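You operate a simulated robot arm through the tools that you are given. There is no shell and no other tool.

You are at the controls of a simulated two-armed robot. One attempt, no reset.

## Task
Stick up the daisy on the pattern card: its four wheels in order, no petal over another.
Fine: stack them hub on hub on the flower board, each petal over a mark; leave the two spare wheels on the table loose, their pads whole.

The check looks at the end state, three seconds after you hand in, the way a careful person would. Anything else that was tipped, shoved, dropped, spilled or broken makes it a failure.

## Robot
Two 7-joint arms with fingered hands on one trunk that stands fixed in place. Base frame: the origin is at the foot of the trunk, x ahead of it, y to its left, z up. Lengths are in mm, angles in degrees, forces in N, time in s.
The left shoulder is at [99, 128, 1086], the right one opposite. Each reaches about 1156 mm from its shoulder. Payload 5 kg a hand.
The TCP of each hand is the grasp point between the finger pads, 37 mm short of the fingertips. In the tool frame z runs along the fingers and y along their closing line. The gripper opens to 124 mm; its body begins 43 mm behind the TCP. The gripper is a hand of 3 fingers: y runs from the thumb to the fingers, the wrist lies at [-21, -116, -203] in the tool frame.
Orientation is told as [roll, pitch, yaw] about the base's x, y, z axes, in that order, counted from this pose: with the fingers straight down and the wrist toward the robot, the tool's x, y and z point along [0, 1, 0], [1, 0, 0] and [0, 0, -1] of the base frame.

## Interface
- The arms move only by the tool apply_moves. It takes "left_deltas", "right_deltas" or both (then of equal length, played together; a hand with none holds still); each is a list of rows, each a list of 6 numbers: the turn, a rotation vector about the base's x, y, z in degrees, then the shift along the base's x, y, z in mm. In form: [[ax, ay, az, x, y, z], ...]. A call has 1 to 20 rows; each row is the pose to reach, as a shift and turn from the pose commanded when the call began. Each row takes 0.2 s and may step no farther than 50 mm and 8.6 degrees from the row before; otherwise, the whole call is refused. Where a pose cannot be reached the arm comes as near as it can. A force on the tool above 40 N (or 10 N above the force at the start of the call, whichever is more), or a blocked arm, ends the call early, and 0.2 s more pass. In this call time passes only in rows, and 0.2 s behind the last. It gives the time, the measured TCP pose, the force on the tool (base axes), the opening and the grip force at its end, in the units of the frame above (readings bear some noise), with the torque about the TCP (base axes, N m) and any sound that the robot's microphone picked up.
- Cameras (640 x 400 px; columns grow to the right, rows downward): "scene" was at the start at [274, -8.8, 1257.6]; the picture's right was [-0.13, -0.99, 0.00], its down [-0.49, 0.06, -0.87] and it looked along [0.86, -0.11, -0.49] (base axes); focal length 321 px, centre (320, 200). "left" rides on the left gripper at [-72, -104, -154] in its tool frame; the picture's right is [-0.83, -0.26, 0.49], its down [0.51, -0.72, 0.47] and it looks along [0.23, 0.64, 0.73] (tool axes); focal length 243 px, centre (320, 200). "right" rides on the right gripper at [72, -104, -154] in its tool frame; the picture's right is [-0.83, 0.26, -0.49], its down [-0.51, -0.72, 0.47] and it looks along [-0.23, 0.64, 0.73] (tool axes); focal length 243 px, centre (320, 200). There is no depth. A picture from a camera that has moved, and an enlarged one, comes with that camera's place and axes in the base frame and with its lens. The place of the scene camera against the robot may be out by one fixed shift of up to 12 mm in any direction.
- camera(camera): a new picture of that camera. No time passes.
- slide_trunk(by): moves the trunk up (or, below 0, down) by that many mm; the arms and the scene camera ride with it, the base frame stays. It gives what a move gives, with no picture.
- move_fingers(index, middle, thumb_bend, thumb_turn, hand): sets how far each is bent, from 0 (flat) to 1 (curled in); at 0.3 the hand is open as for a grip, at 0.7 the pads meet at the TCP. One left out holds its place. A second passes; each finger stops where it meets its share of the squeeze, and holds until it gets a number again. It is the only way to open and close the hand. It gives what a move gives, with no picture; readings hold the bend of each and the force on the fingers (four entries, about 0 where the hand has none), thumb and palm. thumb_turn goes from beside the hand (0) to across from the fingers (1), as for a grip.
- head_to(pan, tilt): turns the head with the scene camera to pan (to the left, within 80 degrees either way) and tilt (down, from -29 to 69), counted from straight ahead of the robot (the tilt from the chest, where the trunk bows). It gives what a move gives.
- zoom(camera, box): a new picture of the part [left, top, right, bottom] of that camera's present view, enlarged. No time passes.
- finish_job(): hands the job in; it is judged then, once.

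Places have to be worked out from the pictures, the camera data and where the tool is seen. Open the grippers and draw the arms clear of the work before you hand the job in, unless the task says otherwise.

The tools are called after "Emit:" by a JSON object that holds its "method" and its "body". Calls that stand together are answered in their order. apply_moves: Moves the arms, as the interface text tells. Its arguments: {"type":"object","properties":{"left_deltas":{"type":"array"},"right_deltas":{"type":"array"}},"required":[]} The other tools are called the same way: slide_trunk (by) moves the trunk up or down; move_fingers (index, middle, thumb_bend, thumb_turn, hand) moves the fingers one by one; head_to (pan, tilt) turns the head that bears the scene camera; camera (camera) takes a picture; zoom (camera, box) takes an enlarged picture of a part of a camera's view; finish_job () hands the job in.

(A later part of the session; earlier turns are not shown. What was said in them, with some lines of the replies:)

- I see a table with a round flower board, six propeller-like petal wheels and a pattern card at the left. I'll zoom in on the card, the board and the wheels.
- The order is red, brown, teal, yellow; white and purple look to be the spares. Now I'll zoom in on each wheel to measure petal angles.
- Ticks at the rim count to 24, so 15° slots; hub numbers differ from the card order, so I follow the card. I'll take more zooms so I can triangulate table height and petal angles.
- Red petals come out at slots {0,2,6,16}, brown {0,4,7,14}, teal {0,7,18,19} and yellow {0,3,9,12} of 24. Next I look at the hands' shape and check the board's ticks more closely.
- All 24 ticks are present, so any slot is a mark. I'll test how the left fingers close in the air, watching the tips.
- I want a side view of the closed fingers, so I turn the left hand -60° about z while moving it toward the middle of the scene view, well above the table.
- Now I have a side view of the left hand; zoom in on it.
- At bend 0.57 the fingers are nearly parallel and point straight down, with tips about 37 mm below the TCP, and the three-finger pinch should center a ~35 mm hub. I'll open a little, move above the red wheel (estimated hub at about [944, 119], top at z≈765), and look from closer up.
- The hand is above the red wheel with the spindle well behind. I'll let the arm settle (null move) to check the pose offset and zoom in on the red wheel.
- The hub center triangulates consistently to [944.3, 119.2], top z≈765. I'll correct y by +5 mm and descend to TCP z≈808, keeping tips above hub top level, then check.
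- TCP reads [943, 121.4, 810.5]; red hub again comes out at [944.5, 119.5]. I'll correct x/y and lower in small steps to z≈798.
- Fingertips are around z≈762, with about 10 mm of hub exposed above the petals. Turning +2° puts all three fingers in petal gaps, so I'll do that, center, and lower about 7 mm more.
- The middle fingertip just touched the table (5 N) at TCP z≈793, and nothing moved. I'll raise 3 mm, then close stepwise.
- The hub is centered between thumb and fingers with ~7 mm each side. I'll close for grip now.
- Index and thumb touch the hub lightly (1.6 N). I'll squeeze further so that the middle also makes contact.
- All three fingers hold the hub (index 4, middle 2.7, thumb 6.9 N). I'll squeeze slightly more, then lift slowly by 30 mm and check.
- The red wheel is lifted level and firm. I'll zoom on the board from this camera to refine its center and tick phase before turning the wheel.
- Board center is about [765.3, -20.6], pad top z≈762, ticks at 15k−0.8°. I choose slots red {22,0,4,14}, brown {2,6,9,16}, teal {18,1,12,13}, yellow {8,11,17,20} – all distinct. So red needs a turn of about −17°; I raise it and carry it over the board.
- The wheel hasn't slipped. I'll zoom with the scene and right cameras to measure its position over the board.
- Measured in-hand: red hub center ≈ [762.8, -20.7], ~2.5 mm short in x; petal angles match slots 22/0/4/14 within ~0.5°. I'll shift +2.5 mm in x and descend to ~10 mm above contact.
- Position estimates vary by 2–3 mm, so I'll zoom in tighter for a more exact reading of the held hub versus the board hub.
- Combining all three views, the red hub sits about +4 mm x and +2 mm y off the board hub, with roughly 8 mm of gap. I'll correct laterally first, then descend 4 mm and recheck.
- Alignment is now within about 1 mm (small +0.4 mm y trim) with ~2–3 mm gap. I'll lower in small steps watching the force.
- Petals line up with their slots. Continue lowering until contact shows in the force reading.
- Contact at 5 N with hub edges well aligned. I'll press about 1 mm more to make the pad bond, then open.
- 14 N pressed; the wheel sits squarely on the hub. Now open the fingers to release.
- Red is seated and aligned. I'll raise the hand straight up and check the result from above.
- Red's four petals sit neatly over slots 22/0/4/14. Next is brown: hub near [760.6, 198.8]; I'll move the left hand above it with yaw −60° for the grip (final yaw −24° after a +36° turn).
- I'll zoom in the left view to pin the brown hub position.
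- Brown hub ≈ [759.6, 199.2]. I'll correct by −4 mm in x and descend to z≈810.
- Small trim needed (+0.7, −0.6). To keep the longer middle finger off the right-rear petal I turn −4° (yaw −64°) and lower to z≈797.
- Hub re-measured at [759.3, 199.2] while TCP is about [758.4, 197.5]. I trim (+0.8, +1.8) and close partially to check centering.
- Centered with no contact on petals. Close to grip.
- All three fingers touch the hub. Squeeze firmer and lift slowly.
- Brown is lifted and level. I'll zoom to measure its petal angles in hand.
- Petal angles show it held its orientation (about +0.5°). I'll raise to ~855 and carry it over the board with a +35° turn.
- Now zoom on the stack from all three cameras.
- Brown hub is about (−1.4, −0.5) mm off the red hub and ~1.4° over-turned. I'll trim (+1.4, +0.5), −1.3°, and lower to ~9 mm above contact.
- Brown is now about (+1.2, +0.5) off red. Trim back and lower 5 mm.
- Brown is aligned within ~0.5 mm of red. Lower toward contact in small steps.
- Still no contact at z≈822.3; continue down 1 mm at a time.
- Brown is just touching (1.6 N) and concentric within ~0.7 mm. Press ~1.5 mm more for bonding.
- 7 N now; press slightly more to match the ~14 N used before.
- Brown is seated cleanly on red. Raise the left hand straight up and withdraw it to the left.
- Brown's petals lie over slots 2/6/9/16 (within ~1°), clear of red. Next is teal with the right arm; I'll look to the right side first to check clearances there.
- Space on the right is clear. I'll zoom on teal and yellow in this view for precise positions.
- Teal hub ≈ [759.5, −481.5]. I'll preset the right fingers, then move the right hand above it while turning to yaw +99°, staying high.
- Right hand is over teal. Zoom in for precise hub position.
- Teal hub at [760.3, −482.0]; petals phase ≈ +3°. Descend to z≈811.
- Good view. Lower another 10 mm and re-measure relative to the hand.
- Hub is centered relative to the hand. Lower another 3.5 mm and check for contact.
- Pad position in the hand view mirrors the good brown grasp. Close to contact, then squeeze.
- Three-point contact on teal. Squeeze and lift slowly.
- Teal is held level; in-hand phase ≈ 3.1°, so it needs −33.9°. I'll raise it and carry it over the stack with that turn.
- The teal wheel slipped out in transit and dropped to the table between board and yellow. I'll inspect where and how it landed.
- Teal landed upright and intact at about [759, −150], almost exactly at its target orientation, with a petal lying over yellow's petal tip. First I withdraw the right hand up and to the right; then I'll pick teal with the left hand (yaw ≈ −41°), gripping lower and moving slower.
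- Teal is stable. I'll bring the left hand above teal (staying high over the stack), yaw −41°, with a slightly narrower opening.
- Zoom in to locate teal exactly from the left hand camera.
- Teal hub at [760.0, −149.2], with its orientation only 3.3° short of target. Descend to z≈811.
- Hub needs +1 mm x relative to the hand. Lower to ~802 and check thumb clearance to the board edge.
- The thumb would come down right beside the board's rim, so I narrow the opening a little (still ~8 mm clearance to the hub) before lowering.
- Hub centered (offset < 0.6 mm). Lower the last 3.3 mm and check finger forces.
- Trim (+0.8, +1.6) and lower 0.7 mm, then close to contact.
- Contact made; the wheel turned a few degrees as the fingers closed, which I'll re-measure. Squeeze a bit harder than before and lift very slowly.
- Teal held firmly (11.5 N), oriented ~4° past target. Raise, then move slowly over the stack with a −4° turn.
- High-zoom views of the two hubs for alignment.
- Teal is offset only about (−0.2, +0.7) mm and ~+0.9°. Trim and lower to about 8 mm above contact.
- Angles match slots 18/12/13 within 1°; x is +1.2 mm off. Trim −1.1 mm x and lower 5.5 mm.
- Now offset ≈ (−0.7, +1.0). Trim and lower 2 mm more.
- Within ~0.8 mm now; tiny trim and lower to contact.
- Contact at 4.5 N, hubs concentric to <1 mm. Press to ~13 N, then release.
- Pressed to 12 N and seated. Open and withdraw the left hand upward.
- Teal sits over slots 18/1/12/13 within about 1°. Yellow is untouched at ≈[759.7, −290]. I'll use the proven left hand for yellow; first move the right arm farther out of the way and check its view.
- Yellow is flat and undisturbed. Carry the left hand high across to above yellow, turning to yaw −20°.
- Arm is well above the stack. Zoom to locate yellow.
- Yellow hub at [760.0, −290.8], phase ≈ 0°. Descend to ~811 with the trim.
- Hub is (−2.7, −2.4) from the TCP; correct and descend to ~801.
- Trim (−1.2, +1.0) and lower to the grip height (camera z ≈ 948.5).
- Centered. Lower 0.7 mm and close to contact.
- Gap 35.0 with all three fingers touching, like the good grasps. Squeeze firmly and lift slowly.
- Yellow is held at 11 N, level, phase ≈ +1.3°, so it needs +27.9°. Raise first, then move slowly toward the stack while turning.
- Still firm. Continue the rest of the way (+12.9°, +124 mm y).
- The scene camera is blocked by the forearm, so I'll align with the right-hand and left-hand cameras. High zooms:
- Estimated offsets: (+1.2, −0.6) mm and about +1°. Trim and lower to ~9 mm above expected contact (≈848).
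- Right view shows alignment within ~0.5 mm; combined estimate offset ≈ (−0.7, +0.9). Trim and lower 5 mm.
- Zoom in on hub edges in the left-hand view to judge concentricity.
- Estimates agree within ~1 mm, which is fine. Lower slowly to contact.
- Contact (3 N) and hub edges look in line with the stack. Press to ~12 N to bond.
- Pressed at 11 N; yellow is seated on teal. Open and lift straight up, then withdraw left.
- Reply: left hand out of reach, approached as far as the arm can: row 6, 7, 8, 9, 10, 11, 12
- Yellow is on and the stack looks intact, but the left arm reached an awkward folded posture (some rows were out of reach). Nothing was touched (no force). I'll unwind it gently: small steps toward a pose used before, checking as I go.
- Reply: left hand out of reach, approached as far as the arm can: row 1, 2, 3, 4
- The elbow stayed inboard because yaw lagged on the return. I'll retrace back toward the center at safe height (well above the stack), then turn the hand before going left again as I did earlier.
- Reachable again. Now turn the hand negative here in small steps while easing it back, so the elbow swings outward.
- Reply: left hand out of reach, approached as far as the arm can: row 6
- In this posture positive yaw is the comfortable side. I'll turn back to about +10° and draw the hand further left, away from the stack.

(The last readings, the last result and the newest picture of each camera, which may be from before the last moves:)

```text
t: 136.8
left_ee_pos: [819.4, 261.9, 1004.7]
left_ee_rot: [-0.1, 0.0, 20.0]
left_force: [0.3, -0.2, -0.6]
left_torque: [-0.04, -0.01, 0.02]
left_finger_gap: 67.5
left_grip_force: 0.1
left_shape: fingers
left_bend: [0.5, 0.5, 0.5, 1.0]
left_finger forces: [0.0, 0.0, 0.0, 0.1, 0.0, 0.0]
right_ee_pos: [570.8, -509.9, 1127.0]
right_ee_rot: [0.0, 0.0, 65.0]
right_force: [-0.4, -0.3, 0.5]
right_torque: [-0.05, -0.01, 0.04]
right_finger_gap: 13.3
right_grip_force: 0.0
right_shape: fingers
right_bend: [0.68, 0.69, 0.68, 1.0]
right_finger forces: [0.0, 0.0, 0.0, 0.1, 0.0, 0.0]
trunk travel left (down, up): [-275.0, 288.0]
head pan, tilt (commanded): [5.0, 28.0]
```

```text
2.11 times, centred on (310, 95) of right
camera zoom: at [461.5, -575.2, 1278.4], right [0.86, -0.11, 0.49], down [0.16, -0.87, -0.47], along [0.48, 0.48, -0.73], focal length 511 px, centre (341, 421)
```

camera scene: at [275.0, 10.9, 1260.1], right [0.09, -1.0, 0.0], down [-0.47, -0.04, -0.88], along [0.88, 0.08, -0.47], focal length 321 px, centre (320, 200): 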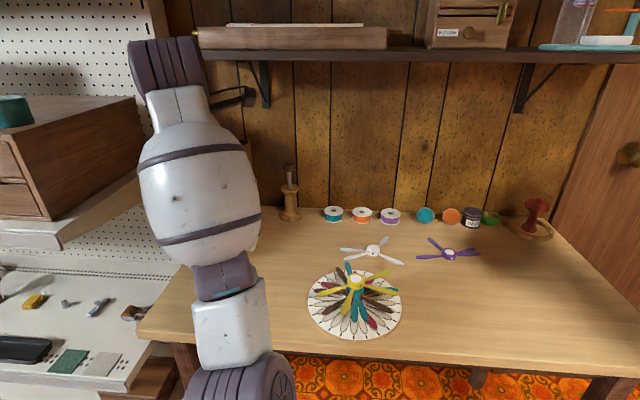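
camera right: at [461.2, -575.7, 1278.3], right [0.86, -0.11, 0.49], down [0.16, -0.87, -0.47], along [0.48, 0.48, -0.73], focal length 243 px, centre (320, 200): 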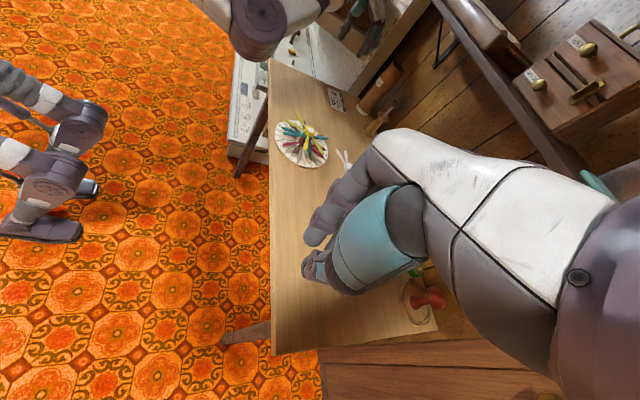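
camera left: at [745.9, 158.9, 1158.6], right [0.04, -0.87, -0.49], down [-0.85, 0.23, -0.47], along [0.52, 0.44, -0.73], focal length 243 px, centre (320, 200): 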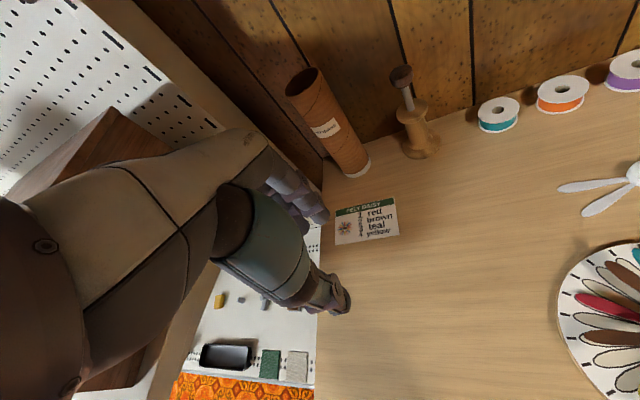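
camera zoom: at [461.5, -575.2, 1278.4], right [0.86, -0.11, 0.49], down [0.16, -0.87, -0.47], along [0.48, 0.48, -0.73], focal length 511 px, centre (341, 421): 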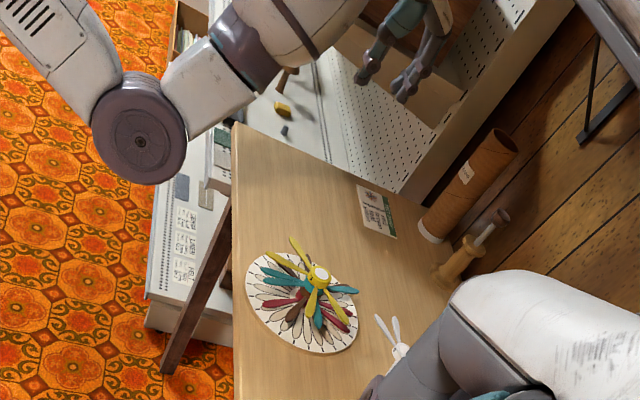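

Left hand is now well clear. Now verify the finished stack in detail from the scene and right cameras.

Emit:
{"method": "zoom", "body": {"camera": "scene", "box": [300, 245, 412, 346]}}

Emit:
{"method": "zoom", "body": {"camera": "scene", "box": [334, 262, 380, 312]}}

Emit:
{"method": "zoom", "body": {"camera": "right", "box": [265, 105, 335, 175]}}

Emit:
{"method": "zoom", "body": {"camera": "scene", "box": [320, 220, 500, 280]}}

```text
3.96 times, centred on (356, 296) of scene
camera zoom: at [275.0, 10.9, 1260.1], right [0.09, -1.0, 0.0], down [-0.47, -0.04, -0.88], along [0.88, 0.08, -0.47], focal length 1270 px, centre (177, -178)
```

zoom: 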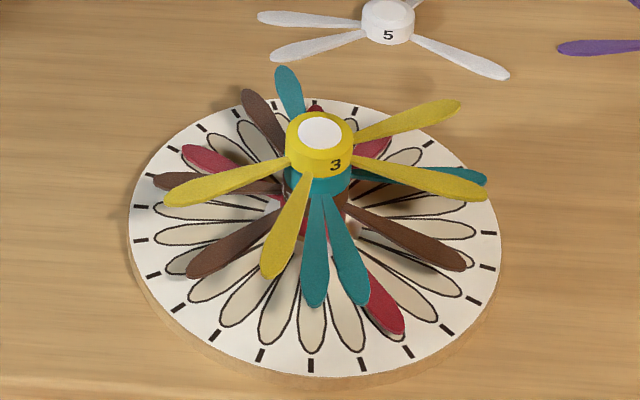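

```text
8.00 times, centred on (357, 287) of scene
camera zoom: at [275.0, 10.9, 1260.1], right [0.09, -1.0, 0.0], down [-0.47, -0.04, -0.88], along [0.88, 0.08, -0.47], focal length 2564 px, centre (24, -496)
```

zoom: 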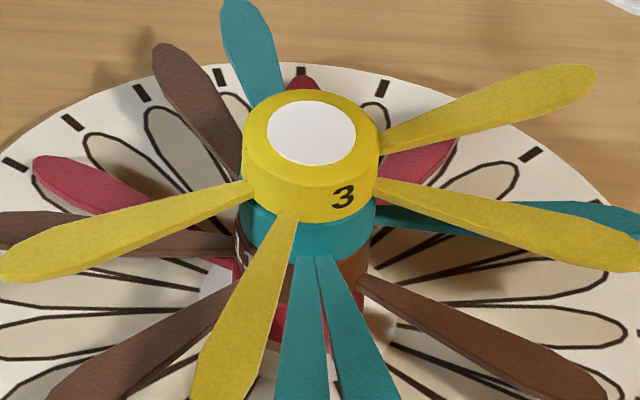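

```text
5.71 times, centred on (300, 140) of right
camera zoom: at [461.5, -575.2, 1278.4], right [0.86, -0.11, 0.49], down [0.16, -0.87, -0.47], along [0.48, 0.48, -0.73], focal length 1386 px, centre (434, 543)
```

zoom: 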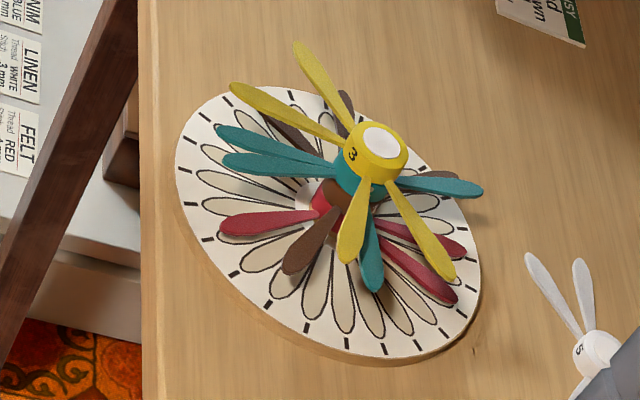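

```text
3.56 times, centred on (410, 250) of scene
camera zoom: at [275.0, 10.9, 1260.1], right [0.09, -1.0, 0.0], down [-0.47, -0.04, -0.88], along [0.88, 0.08, -0.47], focal length 1140 px, centre (0, 22)
```

zoom: 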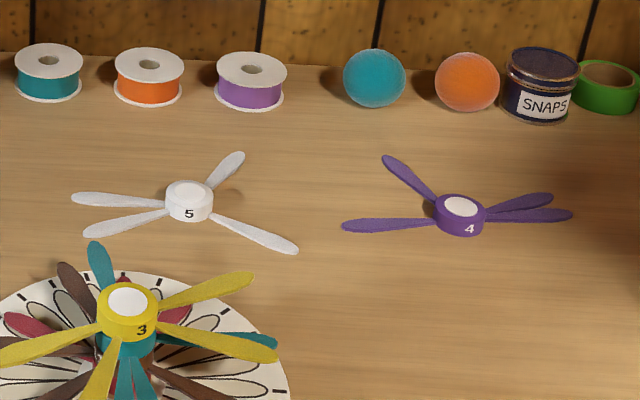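

Yellow's petals are within 1° of slots 8/11/17/20 and its hub is ~1.3 mm from center; white and purple are untouched. I'll open both hands fully, then take a last look.

Emit:
{"method": "move_fingers", "body": {"hand": "right", "index": 0.3, "middle": 0.3, "thumb_bend": 0.3}}

Emit:
{"method": "move_fingers", "body": {"hand": "left", "index": 0.3, "middle": 0.3, "thumb_bend": 0.3}}

Emit:
{"method": "camera", "body": {"camera": "scene"}}

Emit:
{"method": "camera", "body": {"camera": "right"}}

```text
t: 137.8
left_ee_pos: [819.2, 262.2, 1005.8]
left_ee_rot: [-0.1, -0.1, 20.0]
left_force: [-1.1, -0.1, -0.3]
left_torque: [0.01, 0.05, 0.01]
left_finger_gap: 67.5
left_grip_force: 0.1
left_shape: fingers
left_bend: [0.5, 0.5, 0.5, 1.0]
left_finger forces: [0.0, 0.0, 0.0, 0.1, 0.0, 0.0]
right_ee_pos: [570.4, -510.8, 1126.6]
right_ee_rot: [0.1, 0.0, 65.1]
right_force: [0.1, 0.3, 0.8]
right_torque: [-0.02, -0.01, 0.0]
right_finger_gap: 128.3
right_grip_force: 0.0
right_shape: fingers
right_bend: [0.3, 0.3, 0.3, 0.98]
right_finger forces: [0.0, 0.0, 0.1, 0.0, 0.0, 0.0]
trunk travel left (down, up): [-275.0, 288.0]
head pan, tilt (commanded): [5.0, 28.0]
```

```text
t: 138.8
left_ee_pos: [818.4, 262.7, 1005.0]
left_ee_rot: [0.1, 0.0, 20.0]
left_force: [-0.3, 0.2, 0.3]
left_torque: [-0.01, 0.02, 0.01]
left_finger_gap: 128.5
left_grip_force: 0.1
left_shape: fingers
left_bend: [0.3, 0.3, 0.3, 0.98]
left_finger forces: [0.0, 0.1, 0.0, 0.0, 0.1, 0.0]
right_ee_pos: [570.7, -510.1, 1126.7]
right_ee_rot: [0.0, 0.0, 65.1]
right_force: [-0.5, 0.0, 0.5]
right_torque: [-0.01, 0.01, 0.01]
right_finger_gap: 128.5
right_grip_force: 0.0
right_shape: fingers
right_bend: [0.3, 0.3, 0.3, 0.98]
right_finger forces: [0.1, 0.0, 0.1, 0.1, 0.1, 0.0]
trunk travel left (down, up): [-275.0, 288.0]
head pan, tilt (commanded): [5.0, 28.0]
```

```text
taken
camera scene: at [275.0, 10.6, 1260.1], right [0.09, -1.0, 0.0], down [-0.47, -0.04, -0.88], along [0.88, 0.08, -0.47], focal length 321 px, centre (320, 200)
```

scene: 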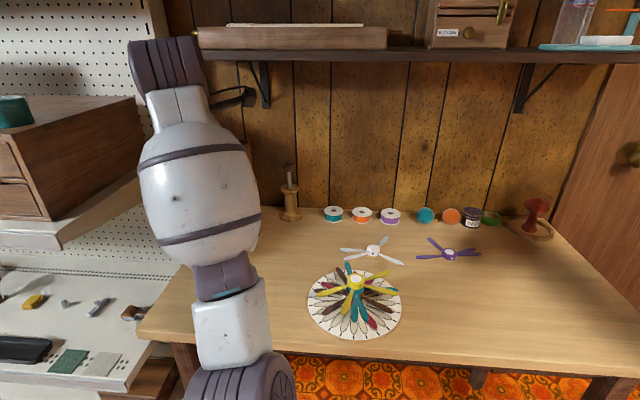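

```text
taken
camera right: at [461.5, -575.5, 1278.3], right [0.86, -0.11, 0.49], down [0.16, -0.87, -0.47], along [0.48, 0.48, -0.73], focal length 243 px, centre (320, 200)
```

right: 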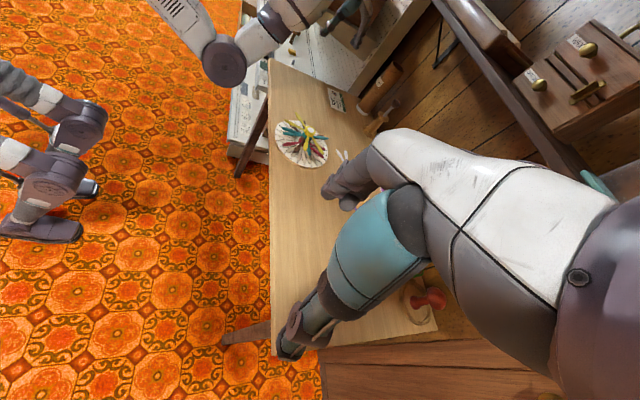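

The stack is red, brown, teal, yellow from the board up, every petal over its own mark. Both hands are open and clear, and the two spare wheels lie untouched, so I hand the job in.

Emit:
{"method": "finish_job", "body": {}}

```text
The job is handed in.
```

The daisy is on the board and handed in. The wheels run red, brown, teal, yellow from the bottom up. By my camera measurements every petal lies within about 1.5° of a mark, no two share a mark, and the hubs sit within about 1.5 mm of each other.

- **Order:** I followed the colour list on the card. The numbers printed on the hubs don't match it, so I ignored them.
- **Dropped wheel:** The teal wheel slipped out of the right hand while I was carrying it and fell about 85 mm to the table. It landed upright with one petal lying over a yellow petal. I saw no damage, and yellow had not moved. I picked teal up again with the left hand and placed it normally, but the check may still count it as a drop.
- **Spares:** White and purple were never touched and lie loose on the table.
- **Arms:** Both grippers are open and clear of the work. The left elbow ended in an awkward position in front of the table, but it is not touching anything.
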